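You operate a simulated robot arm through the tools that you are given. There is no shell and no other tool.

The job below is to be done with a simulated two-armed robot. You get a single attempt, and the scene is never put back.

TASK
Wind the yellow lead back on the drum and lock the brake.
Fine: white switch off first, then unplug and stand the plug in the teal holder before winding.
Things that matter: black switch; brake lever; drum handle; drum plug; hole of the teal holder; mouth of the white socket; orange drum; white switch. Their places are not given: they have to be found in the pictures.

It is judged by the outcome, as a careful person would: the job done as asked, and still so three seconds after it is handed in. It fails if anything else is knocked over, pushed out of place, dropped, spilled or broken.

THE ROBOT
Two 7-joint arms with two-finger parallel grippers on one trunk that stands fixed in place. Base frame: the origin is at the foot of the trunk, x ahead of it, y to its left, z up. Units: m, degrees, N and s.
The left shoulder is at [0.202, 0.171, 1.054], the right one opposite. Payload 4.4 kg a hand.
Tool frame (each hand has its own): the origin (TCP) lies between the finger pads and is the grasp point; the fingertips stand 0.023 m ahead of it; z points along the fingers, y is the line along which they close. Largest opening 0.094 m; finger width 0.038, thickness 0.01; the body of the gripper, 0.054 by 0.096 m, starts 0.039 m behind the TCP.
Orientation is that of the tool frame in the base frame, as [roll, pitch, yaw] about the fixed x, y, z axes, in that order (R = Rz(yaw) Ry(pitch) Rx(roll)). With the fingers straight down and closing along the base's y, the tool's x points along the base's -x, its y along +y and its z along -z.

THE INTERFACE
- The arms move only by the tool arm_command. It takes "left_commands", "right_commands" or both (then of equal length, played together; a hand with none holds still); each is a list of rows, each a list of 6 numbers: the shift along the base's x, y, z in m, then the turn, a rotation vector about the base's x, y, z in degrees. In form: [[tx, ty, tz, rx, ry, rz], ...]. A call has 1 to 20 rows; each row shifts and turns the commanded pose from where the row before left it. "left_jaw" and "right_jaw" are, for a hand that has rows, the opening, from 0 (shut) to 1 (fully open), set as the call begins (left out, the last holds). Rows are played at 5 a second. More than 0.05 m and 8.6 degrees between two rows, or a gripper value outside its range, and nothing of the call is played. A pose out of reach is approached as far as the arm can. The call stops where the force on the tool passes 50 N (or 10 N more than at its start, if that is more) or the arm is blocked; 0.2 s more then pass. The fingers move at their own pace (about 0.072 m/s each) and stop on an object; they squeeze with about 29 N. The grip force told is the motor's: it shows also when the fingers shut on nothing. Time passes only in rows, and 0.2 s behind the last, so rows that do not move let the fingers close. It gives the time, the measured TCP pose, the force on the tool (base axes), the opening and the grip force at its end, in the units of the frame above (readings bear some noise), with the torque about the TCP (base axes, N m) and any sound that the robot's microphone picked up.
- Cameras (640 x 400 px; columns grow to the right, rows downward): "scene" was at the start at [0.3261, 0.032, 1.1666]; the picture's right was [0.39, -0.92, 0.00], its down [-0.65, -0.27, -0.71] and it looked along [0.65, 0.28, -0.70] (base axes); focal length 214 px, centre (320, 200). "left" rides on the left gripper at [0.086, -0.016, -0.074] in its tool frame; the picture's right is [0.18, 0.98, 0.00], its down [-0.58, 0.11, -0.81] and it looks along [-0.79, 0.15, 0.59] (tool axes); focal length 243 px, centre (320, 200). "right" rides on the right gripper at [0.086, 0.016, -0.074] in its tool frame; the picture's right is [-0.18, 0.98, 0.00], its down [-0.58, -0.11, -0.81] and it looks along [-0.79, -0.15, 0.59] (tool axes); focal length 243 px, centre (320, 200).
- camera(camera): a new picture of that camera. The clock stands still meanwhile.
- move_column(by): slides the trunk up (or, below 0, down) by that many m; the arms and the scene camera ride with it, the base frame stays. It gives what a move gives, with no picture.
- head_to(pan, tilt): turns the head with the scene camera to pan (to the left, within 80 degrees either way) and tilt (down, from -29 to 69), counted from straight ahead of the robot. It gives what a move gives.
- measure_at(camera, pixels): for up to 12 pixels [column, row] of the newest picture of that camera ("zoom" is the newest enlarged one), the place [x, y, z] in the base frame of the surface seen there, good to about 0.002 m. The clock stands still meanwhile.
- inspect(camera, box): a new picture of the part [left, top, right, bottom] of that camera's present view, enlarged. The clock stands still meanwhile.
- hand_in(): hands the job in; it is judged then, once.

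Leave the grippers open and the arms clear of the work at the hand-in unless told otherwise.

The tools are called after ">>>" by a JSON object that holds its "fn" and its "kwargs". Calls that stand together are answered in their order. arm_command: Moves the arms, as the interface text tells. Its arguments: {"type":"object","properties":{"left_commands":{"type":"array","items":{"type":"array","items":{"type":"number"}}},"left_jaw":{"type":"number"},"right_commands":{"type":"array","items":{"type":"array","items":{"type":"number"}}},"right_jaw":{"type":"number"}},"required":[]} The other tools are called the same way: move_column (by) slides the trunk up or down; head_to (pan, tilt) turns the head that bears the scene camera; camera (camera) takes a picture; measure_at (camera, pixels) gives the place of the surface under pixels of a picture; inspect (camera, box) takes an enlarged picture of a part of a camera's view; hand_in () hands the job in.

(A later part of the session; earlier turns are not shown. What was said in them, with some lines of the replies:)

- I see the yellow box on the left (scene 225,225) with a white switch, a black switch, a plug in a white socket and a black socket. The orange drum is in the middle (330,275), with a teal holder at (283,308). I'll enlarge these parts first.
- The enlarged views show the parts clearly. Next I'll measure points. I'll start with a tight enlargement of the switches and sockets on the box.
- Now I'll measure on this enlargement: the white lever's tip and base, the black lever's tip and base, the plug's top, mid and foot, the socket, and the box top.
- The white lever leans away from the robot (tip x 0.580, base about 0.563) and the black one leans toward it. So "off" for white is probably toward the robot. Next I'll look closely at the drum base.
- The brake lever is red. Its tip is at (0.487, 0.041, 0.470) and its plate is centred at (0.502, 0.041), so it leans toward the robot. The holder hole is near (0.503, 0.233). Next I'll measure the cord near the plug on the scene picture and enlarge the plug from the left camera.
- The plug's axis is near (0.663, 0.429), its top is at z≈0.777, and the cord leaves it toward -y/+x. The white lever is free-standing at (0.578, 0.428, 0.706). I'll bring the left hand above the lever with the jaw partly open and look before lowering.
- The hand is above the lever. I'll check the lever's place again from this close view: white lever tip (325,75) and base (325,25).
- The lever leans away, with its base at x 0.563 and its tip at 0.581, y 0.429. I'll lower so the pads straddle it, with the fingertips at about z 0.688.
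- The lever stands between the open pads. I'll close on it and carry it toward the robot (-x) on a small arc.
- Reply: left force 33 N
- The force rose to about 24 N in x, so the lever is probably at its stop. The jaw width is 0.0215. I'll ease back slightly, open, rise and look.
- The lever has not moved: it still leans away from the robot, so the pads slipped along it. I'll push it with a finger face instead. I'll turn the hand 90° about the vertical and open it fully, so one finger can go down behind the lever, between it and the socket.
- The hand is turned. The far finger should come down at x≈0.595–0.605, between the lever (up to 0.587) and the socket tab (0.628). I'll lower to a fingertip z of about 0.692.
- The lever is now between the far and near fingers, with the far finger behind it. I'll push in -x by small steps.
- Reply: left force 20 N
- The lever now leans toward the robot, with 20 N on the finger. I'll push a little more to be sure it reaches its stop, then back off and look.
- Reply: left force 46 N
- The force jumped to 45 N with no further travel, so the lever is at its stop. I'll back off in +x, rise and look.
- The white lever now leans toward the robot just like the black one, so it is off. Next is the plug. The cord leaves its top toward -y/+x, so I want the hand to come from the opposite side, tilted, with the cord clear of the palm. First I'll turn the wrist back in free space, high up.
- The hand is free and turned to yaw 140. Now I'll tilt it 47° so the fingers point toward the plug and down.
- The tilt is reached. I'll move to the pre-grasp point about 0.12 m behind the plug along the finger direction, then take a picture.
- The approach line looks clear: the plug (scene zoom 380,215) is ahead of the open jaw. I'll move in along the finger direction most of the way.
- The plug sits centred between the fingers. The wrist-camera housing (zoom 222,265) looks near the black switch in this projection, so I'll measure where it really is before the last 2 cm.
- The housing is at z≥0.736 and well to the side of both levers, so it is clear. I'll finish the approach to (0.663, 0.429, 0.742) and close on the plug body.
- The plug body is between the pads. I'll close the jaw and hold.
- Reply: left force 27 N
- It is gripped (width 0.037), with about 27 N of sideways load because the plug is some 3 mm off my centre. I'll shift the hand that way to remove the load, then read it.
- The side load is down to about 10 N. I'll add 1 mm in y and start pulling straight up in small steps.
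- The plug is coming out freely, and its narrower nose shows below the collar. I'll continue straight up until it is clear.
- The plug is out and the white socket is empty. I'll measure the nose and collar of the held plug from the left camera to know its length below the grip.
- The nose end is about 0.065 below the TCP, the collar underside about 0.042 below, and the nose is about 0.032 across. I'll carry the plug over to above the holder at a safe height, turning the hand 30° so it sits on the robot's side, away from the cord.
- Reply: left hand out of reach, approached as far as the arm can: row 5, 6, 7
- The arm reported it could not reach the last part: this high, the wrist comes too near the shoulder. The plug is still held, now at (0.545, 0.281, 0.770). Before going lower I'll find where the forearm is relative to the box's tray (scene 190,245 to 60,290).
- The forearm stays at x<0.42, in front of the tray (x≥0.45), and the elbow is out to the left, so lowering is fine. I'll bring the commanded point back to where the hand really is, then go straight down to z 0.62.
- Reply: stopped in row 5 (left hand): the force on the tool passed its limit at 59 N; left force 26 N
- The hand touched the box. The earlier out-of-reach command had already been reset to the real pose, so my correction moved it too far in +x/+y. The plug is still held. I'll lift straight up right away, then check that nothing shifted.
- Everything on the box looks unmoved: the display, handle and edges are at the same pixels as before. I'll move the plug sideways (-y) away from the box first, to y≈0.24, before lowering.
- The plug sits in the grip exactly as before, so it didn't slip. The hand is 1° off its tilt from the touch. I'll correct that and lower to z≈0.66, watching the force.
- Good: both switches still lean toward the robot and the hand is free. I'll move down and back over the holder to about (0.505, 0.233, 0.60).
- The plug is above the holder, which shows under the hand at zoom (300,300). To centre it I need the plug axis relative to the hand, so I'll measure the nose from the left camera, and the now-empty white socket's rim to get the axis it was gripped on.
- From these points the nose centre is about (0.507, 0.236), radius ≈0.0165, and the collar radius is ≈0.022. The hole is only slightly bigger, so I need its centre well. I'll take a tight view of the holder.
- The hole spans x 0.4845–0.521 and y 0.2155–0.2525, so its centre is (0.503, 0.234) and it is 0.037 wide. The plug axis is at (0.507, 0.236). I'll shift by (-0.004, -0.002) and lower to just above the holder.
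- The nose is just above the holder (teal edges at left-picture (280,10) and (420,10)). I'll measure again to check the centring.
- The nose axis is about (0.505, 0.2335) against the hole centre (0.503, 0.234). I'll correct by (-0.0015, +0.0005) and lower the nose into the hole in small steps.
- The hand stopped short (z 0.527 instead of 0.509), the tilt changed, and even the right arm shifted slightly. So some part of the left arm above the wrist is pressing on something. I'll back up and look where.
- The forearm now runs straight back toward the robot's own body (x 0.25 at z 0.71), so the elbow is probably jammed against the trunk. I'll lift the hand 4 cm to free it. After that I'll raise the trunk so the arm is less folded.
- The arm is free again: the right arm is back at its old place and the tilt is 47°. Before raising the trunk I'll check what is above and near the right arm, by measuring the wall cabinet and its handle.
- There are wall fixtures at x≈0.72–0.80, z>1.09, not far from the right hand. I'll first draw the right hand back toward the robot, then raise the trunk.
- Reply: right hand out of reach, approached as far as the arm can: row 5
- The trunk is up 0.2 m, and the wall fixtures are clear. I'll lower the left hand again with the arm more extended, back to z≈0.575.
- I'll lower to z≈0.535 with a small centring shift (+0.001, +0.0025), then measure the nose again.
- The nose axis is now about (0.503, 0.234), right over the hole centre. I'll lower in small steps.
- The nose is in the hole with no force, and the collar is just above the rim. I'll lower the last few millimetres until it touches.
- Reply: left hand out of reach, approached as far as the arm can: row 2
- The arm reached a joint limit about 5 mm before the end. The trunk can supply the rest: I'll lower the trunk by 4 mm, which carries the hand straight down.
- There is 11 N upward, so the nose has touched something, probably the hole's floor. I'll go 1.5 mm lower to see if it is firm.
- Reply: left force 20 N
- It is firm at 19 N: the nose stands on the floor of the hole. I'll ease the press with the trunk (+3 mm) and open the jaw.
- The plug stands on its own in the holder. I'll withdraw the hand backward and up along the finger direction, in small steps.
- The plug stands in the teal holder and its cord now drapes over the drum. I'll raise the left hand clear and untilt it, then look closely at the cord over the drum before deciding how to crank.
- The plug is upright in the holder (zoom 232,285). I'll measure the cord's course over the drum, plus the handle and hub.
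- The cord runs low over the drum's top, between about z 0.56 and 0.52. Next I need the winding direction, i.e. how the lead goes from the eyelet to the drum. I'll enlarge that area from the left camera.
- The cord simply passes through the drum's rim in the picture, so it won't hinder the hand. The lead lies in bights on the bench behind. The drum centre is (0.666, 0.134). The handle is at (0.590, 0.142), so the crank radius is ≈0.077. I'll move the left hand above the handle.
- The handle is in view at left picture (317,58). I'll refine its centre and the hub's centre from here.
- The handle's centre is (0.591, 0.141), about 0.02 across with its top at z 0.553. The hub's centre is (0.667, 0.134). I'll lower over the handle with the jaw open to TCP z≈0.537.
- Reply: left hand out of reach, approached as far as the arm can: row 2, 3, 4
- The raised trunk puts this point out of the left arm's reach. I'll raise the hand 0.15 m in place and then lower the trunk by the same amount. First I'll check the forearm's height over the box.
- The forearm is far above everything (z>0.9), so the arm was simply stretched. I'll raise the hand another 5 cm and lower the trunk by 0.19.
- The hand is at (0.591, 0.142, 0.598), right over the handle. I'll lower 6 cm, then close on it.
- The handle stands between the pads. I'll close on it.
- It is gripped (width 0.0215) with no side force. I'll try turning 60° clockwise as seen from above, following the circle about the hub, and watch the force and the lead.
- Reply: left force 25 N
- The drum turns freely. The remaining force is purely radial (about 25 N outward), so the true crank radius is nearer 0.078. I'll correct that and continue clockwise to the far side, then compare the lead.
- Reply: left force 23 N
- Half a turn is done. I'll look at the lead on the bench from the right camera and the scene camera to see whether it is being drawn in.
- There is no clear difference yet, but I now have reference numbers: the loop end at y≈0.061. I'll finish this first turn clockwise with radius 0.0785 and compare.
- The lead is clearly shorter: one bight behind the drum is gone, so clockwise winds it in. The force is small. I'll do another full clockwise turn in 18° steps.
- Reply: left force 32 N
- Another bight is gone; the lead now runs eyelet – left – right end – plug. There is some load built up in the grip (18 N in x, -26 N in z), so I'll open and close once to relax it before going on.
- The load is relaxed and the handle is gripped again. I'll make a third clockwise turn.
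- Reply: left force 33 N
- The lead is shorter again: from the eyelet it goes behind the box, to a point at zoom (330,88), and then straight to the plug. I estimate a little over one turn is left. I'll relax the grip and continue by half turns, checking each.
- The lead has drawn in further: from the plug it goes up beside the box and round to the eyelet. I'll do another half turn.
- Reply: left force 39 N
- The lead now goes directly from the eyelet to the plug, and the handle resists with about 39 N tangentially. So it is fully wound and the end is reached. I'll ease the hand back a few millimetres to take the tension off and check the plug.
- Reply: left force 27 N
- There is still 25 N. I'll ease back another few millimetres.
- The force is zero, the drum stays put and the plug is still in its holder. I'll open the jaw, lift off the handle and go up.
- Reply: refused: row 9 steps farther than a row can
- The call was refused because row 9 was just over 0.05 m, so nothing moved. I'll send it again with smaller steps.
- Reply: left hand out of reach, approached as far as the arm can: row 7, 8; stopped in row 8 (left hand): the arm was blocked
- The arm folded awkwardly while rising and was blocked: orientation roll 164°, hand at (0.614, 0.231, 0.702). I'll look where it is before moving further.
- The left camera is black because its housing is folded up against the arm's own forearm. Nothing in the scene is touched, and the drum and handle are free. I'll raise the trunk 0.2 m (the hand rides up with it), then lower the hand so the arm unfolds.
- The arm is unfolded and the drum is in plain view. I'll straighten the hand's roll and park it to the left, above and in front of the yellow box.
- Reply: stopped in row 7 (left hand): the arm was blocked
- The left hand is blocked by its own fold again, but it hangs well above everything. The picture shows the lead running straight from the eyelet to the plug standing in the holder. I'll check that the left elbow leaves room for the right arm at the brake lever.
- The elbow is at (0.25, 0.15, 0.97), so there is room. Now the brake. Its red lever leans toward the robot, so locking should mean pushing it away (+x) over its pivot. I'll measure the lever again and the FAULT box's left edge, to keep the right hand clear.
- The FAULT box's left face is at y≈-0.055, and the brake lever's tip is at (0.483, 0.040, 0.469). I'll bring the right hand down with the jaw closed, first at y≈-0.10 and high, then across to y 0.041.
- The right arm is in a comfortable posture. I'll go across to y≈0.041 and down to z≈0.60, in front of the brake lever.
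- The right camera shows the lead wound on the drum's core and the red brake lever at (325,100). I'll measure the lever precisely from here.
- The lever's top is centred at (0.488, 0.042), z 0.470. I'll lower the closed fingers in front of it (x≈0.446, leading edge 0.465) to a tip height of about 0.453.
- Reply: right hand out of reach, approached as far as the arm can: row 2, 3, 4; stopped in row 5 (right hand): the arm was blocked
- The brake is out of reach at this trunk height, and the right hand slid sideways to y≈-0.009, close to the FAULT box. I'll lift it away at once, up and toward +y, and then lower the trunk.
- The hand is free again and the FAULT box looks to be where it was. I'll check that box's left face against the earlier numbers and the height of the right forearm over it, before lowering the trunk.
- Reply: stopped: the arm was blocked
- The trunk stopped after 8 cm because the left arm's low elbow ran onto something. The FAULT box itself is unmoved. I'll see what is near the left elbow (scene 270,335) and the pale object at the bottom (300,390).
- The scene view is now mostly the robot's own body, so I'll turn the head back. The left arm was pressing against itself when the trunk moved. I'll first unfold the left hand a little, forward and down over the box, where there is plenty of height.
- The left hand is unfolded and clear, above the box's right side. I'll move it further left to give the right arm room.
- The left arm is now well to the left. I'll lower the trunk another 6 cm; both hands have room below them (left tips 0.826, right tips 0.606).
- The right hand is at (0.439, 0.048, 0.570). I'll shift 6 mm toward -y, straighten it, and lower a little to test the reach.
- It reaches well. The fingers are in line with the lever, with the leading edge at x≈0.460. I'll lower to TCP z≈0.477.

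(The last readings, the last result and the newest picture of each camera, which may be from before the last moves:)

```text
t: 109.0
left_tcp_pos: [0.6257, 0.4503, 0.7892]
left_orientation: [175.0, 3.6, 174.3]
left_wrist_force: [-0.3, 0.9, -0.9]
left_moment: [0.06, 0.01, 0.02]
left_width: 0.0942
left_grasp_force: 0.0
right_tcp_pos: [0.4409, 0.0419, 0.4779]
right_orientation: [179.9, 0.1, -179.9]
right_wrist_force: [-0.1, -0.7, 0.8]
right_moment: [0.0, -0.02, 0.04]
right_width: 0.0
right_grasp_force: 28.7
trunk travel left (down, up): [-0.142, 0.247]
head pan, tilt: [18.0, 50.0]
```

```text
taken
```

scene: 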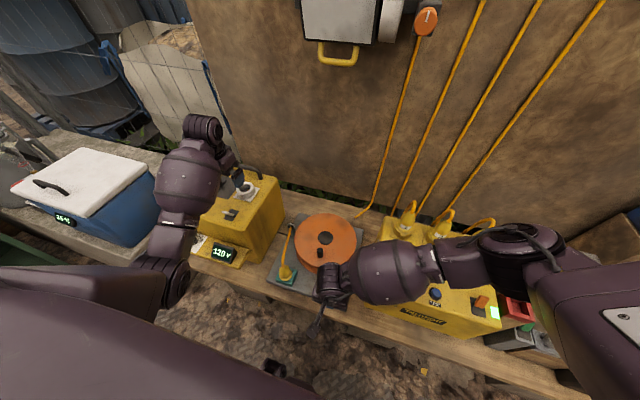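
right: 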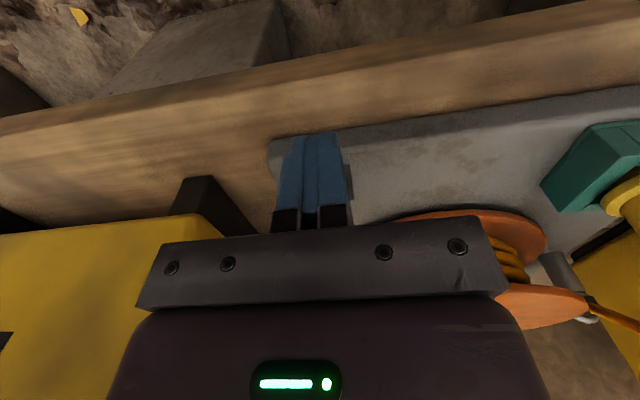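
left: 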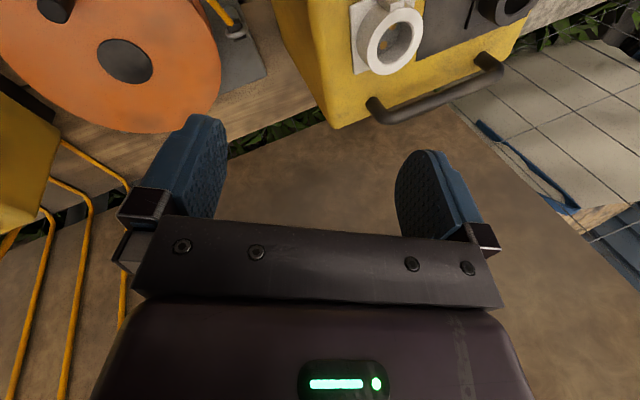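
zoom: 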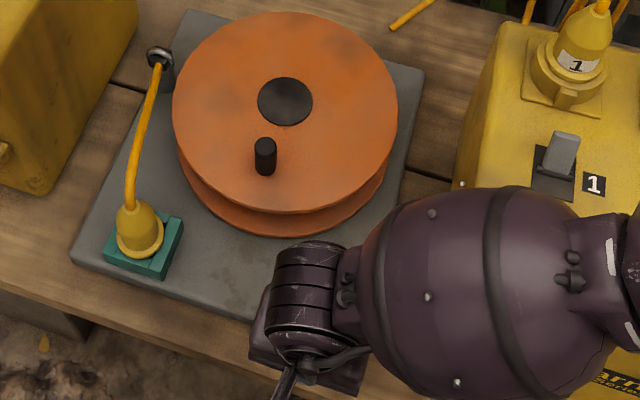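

The fingertips are at z≈0.455 in front of the lever. I'll push in +x in small steps to flip the lever over.

>>> {"fn": "arm_command", "kwargs": {"right_commands": [[0.008, 0, 0, 0, 0, 0], [0.008, 0, 0, 0, 0, 0], [0.006, 0, 0, 0, 0, 0], [0.006, 0, 0, 0, 0, 0], [0.006, 0, 0, 0, 0, 0], [0.006, 0, 0, 0, 0, 0], [0.005, 0, 0, 0, 0, 0], [0.004, 0, 0, 0, 0, 0], [0, 0, 0, 0, 0, 0]], "right_jaw": 0.0}}

>>> {"fn": "camera", "kwargs": {"camera": "right"}}

```text
t: 111.0
left_tcp_pos: [0.6259, 0.4493, 0.7887]
left_orientation: [174.9, 3.5, 174.4]
left_wrist_force: [-0.5, -0.8, -1.4]
left_moment: [-0.01, -0.02, -0.01]
left_width: 0.0939
left_grasp_force: 0.1
right_tcp_pos: [0.4898, 0.042, 0.4786]
right_orientation: [-180.0, 0.1, -180.0]
right_wrist_force: [0.7, 0.8, 1.0]
right_moment: [0.0, -0.01, 0.0]
right_width: 0.0002
right_grasp_force: 28.9
trunk travel left (down, up): [-0.142, 0.247]
head pan, tilt: [18.0, 50.0]
```

```text
taken
```

right: 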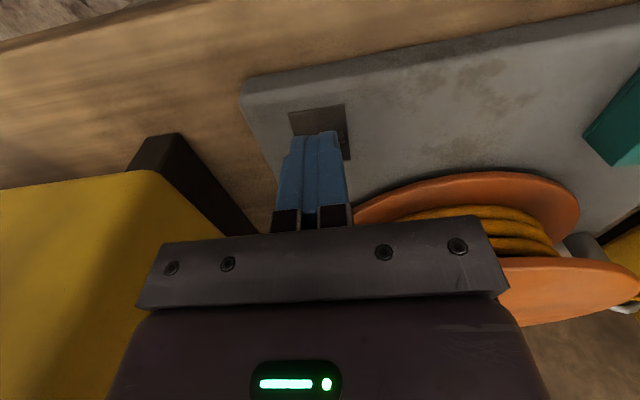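

The finger's leading edge is at x≈0.509, past the pivot, and no force remains, so the lever has probably snapped over. I'll push a few millimetres more to feel for the stop.

>>> {"fn": "arm_command", "kwargs": {"right_commands": [[0.003, 0, 0, 0, 0, 0], [0.003, 0, 0, 0, 0, 0], [0.002, 0, 0, 0, 0, 0], [0, 0, 0, 0, 0, 0]], "right_jaw": 0.0}}

```text
t: 112.0
left_tcp_pos: [0.6242, 0.4509, 0.7896]
left_orientation: [175.0, 3.7, 174.5]
left_wrist_force: [-0.3, -0.1, -0.5]
left_moment: [-0.03, 0.0, 0.03]
left_width: 0.094
left_grasp_force: 0.0
right_tcp_pos: [0.4955, 0.0428, 0.4779]
right_orientation: [180.0, -0.2, -179.9]
right_wrist_force: [-12.3, -2.1, 2.1]
right_moment: [-0.03, 0.26, -0.02]
right_width: 0.0001
right_grasp_force: 29.1
trunk travel left (down, up): [-0.142, 0.247]
head pan, tilt: [18.0, 50.0]
```

Now 12 N resists at leading edge 0.515. I'll press 2 mm more to confirm the stop.

>>> {"fn": "arm_command", "kwargs": {"right_commands": [[0.002, 0, 0, 0, 0, 0], [0.001, 0, 0, 0, 0, 0], [0, 0, 0, 0, 0, 0]], "right_jaw": 0.0}}

```text
t: 112.8
left_tcp_pos: [0.623, 0.4512, 0.7889]
left_orientation: [175.0, 3.7, 174.4]
left_wrist_force: [-0.1, -1.1, -0.2]
left_moment: [0.01, -0.02, 0.01]
left_width: 0.0943
left_grasp_force: 0.1
right_tcp_pos: [0.4966, 0.0434, 0.4788]
right_orientation: [179.9, -0.3, -179.9]
right_wrist_force: [-27.7, -5.0, 4.6]
right_moment: [-0.11, 0.58, -0.05]
right_width: 0.0002
right_grasp_force: 29.2
trunk travel left (down, up): [-0.142, 0.247]
head pan, tilt: [18.0, 50.0]
```

The force rises steeply (28 N) with no travel, so the lever is at its stop. I'll back off, rise, and look at it.

>>> {"fn": "arm_command", "kwargs": {"right_commands": [[-0.01, 0, 0, 0, 0, 0], [-0.02, 0, 0, 0, 0, 0], [-0.02, 0, 0.02, 0, 0, 0], [0, 0, 0.04, 0, 0, 0], [0, 0, 0.04, 0, 0, 0], [0, 0, 0.03, 0, 0, 0], [0, 0, 0, 0, 0, 0]], "right_jaw": 0.0}}

>>> {"fn": "camera", "kwargs": {"camera": "right"}}

>>> {"fn": "inspect", "kwargs": {"camera": "right", "box": [270, 50, 390, 140]}}

>>> {"fn": "camera", "kwargs": {"camera": "scene"}}

```text
t: 114.3
left_tcp_pos: [0.625, 0.4494, 0.7881]
left_orientation: [175.0, 3.7, 174.4]
left_wrist_force: [1.3, 0.2, 0.0]
left_moment: [-0.01, -0.01, -0.02]
left_width: 0.094
left_grasp_force: 0.1
right_tcp_pos: [0.4508, 0.0418, 0.6064]
right_orientation: [-179.9, 0.1, -179.9]
right_wrist_force: [0.1, -1.1, 0.2]
right_moment: [0.04, -0.03, -0.02]
right_width: 0.0
right_grasp_force: 29.1
trunk travel left (down, up): [-0.142, 0.247]
head pan, tilt: [18.0, 50.0]
```

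```text
taken
```

right: 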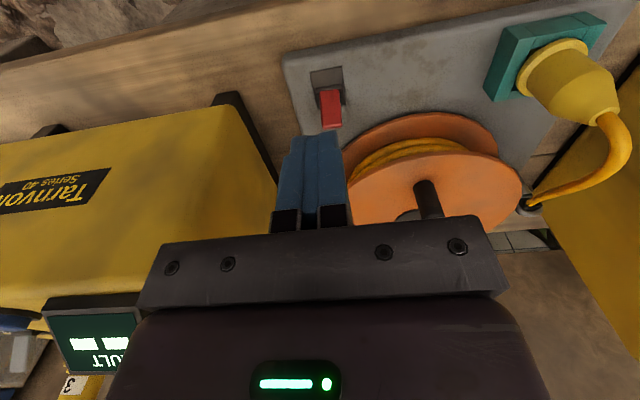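

```text
4.44 times, centred on (330, 95) of right
```

zoom: 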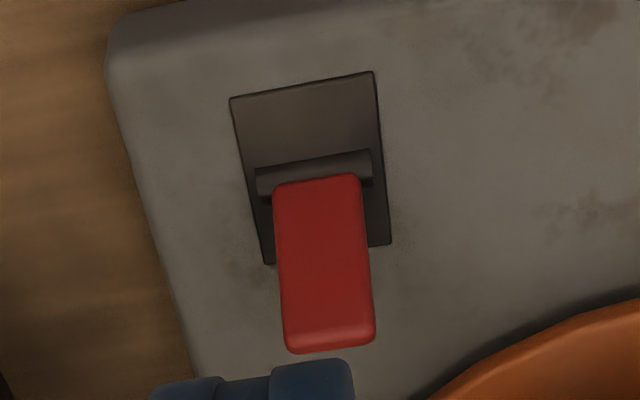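

```text
taken
```

scene: 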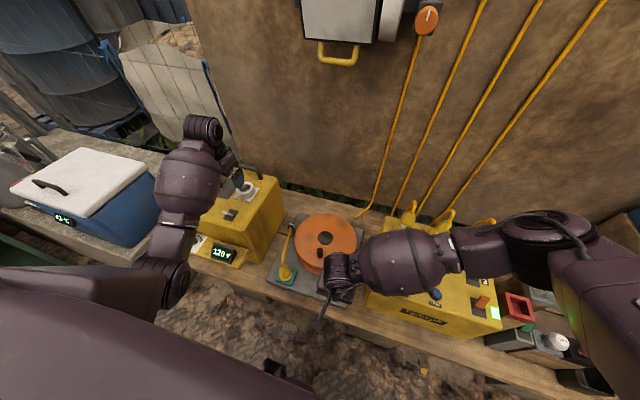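

The brake lever now leans away from the robot, toward the drum: it is locked. I'll open the right gripper and withdraw that arm to the right. Then I'll verify the drum handle's place, the plug, and the switches.

>>> {"fn": "arm_command", "kwargs": {"right_commands": [[0, 0, 0.04, 0, 0, 0], [0, 0, 0.04, 0, 0, 0], [0, -0.01, 0.04, 0, 0, 0], [0, -0.03, 0.03, 0, 0, 0], [0, -0.035, 0.03, 0, 0, 0], [0, -0.035, 0.03, 0, 0, 0], [0, -0.035, 0.03, 0, 0, 0], [0, -0.03, 0.03, 0, 0, 0], [0, 0, 0, 0, 0, 0]], "right_jaw": 1.0}}

>>> {"fn": "camera", "kwargs": {"camera": "scene"}}

>>> {"fn": "inspect", "kwargs": {"camera": "scene", "box": [260, 200, 380, 310]}}

```text
t: 116.3
left_tcp_pos: [0.6263, 0.4498, 0.7893]
left_orientation: [175.0, 3.5, 174.3]
left_wrist_force: [-0.5, 0.1, 0.1]
left_moment: [-0.02, -0.01, 0.0]
left_width: 0.094
left_grasp_force: 0.1
right_tcp_pos: [0.4482, -0.1333, 0.8776]
right_orientation: [-179.9, -0.1, 180.0]
right_wrist_force: [-0.7, 0.6, -0.9]
right_moment: [0.0, 0.02, 0.02]
right_width: 0.0939
right_grasp_force: 0.1
trunk travel left (down, up): [-0.142, 0.247]
head pan, tilt: [18.0, 50.0]
```

```text
taken
```

scene: 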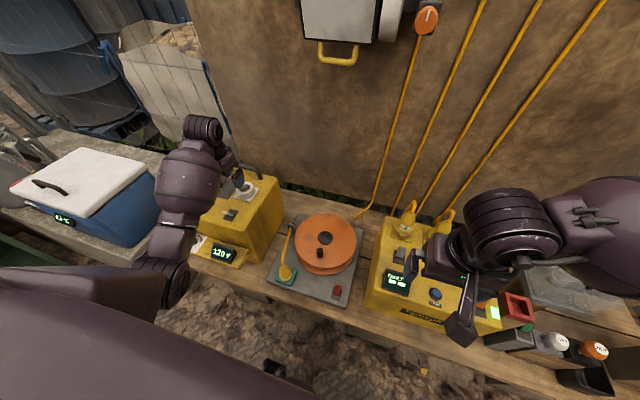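

```text
3.64 times, centred on (320, 255) of scene
```

zoom: 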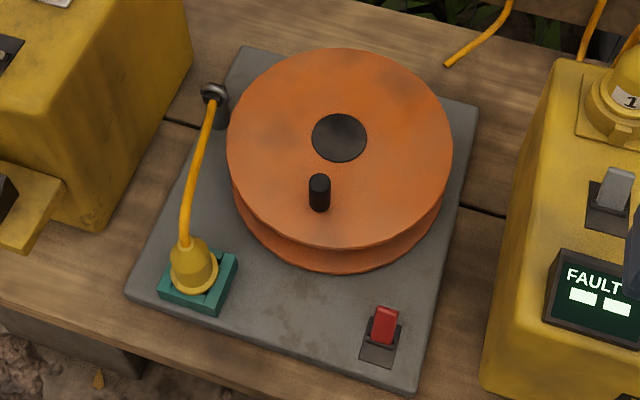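

The plug stands in the holder with a short lead to the eyelet, and the brake lever is flipped. I'll measure the hub, handle, plug and brake lever, and compare the base's place.

>>> {"fn": "measure_at", "kwargs": {"camera": "zoom", "pixels": [[338, 137], [319, 180], [319, 200], [385, 315], [380, 335], [365, 358], [235, 258], [165, 275], [187, 245], [193, 285], [418, 390], [130, 295]]}}

>>> {"fn": "inspect", "kwargs": {"camera": "scene", "box": [180, 160, 290, 260]}}

```text
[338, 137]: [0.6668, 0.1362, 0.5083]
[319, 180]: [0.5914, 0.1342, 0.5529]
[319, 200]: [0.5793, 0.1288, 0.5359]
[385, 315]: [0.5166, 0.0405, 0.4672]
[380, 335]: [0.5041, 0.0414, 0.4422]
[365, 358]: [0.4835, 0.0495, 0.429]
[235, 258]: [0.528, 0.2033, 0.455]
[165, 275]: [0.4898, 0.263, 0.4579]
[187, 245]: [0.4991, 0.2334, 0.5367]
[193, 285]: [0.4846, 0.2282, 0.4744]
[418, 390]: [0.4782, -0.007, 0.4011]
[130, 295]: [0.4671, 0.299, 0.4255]
```

```text
4.00 times, centred on (235, 210) of scene
```

zoom: 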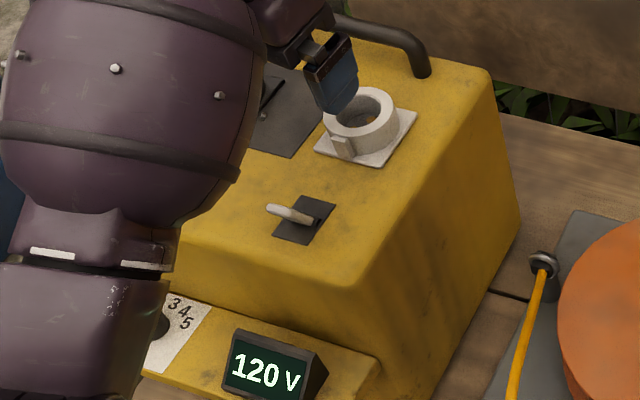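

All is as wanted: hub and handle are in place with the drum not unwound, the brake lever's tip is at (0.517, 0.040) on the drum side, the plug is upright in the holder and the white switch is off. I'll raise the trunk 0.15 m so both open hands are well clear of the work, then take a final look.

>>> {"fn": "move_column", "kwargs": {"by": 0.15}}

>>> {"fn": "camera", "kwargs": {"camera": "scene"}}

>>> {"fn": "camera", "kwargs": {"camera": "left"}}

>>> {"fn": "camera", "kwargs": {"camera": "right"}}

```text
t: 118.1
left_tcp_pos: [0.6252, 0.4496, 0.9375]
left_orientation: [175.0, 3.5, 174.4]
left_wrist_force: [0.5, 0.8, 0.0]
left_moment: [-0.02, 0.0, 0.01]
left_width: 0.0939
left_grasp_force: 0.0
right_tcp_pos: [0.4518, -0.1339, 1.0278]
right_orientation: [-179.9, -0.1, -180.0]
right_wrist_force: [0.4, -0.6, -0.5]
right_moment: [-0.01, 0.04, -0.01]
right_width: 0.0939
right_grasp_force: 0.2
trunk travel left (down, up): [-0.292, 0.097]
head pan, tilt: [18.0, 50.0]
```

```text
taken
```

scene: 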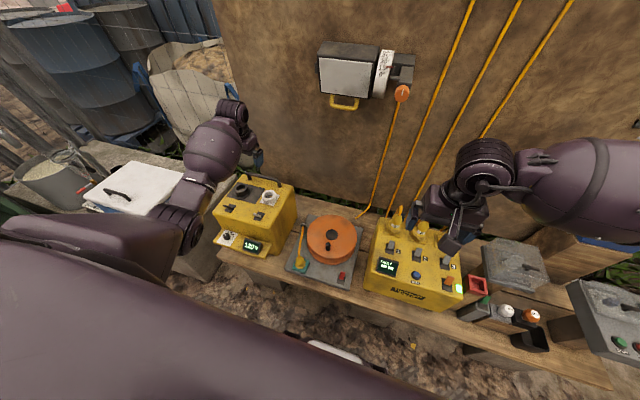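

```text
taken
```

left: 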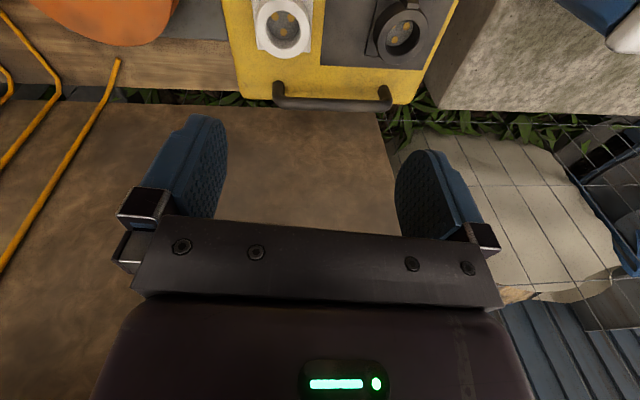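

```text
taken
```

right: 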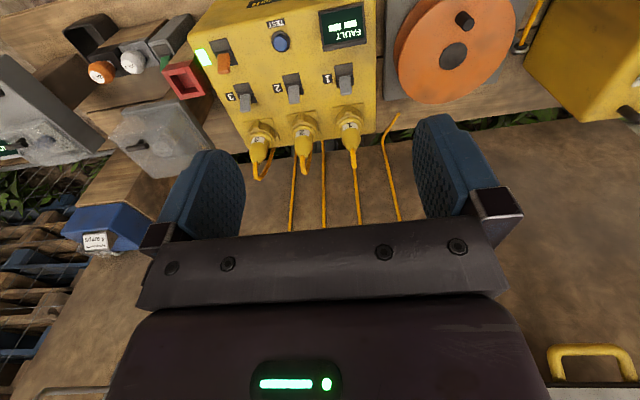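

Both hands are open and high above the work. I'll take one last close look at the drum base and the box switches.

>>> {"fn": "inspect", "kwargs": {"camera": "scene", "box": [200, 165, 380, 300]}}

```text
2.96 times, centred on (290, 232) of scene
```

zoom: 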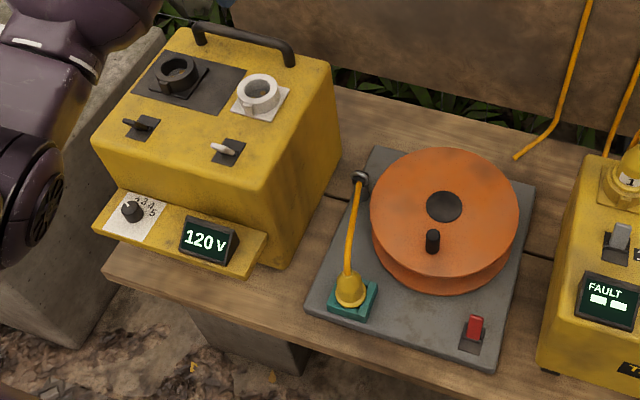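

The final picture shows the white switch off (leaning toward the robot) and the black switch untouched. The plug stands in the teal holder, the lead is wound in with only a short piece to the eyelet, and the red brake lever is flipped toward the drum. Nothing else has moved, so I'm handing the job in.

>>> {"fn": "hand_in", "kwargs": {}}

```text
The job is handed in.
```

The job is handed in. The yellow lead is wound back on the drum and the brake is locked, in the order you asked for:

- **White switch:** it was flipped off first and now leans toward the robot. The black switch was left alone.
- **Plug:** it was pulled from the white socket and stands upright in the teal holder.
- **Lead:** the drum took about four clockwise turns until it would go no further. Only a short piece is left between the eyelet and the plug.
- **Brake:** the red lever is pushed over to its stop on the drum side. I took that side as locked because the drum turned freely with the lever the other way; I did not test the drum against it.

- **Contact with the yellow box:** while carrying the plug, the left hand bumped the box with about 59 N and stopped.
- **Contact near the FAULT box:** later the right hand was blocked close beside the FAULT box, with about 8 N on it.

In later pictures and measurements neither box had moved. Both grippers are open and the arms are raised clear of the work.
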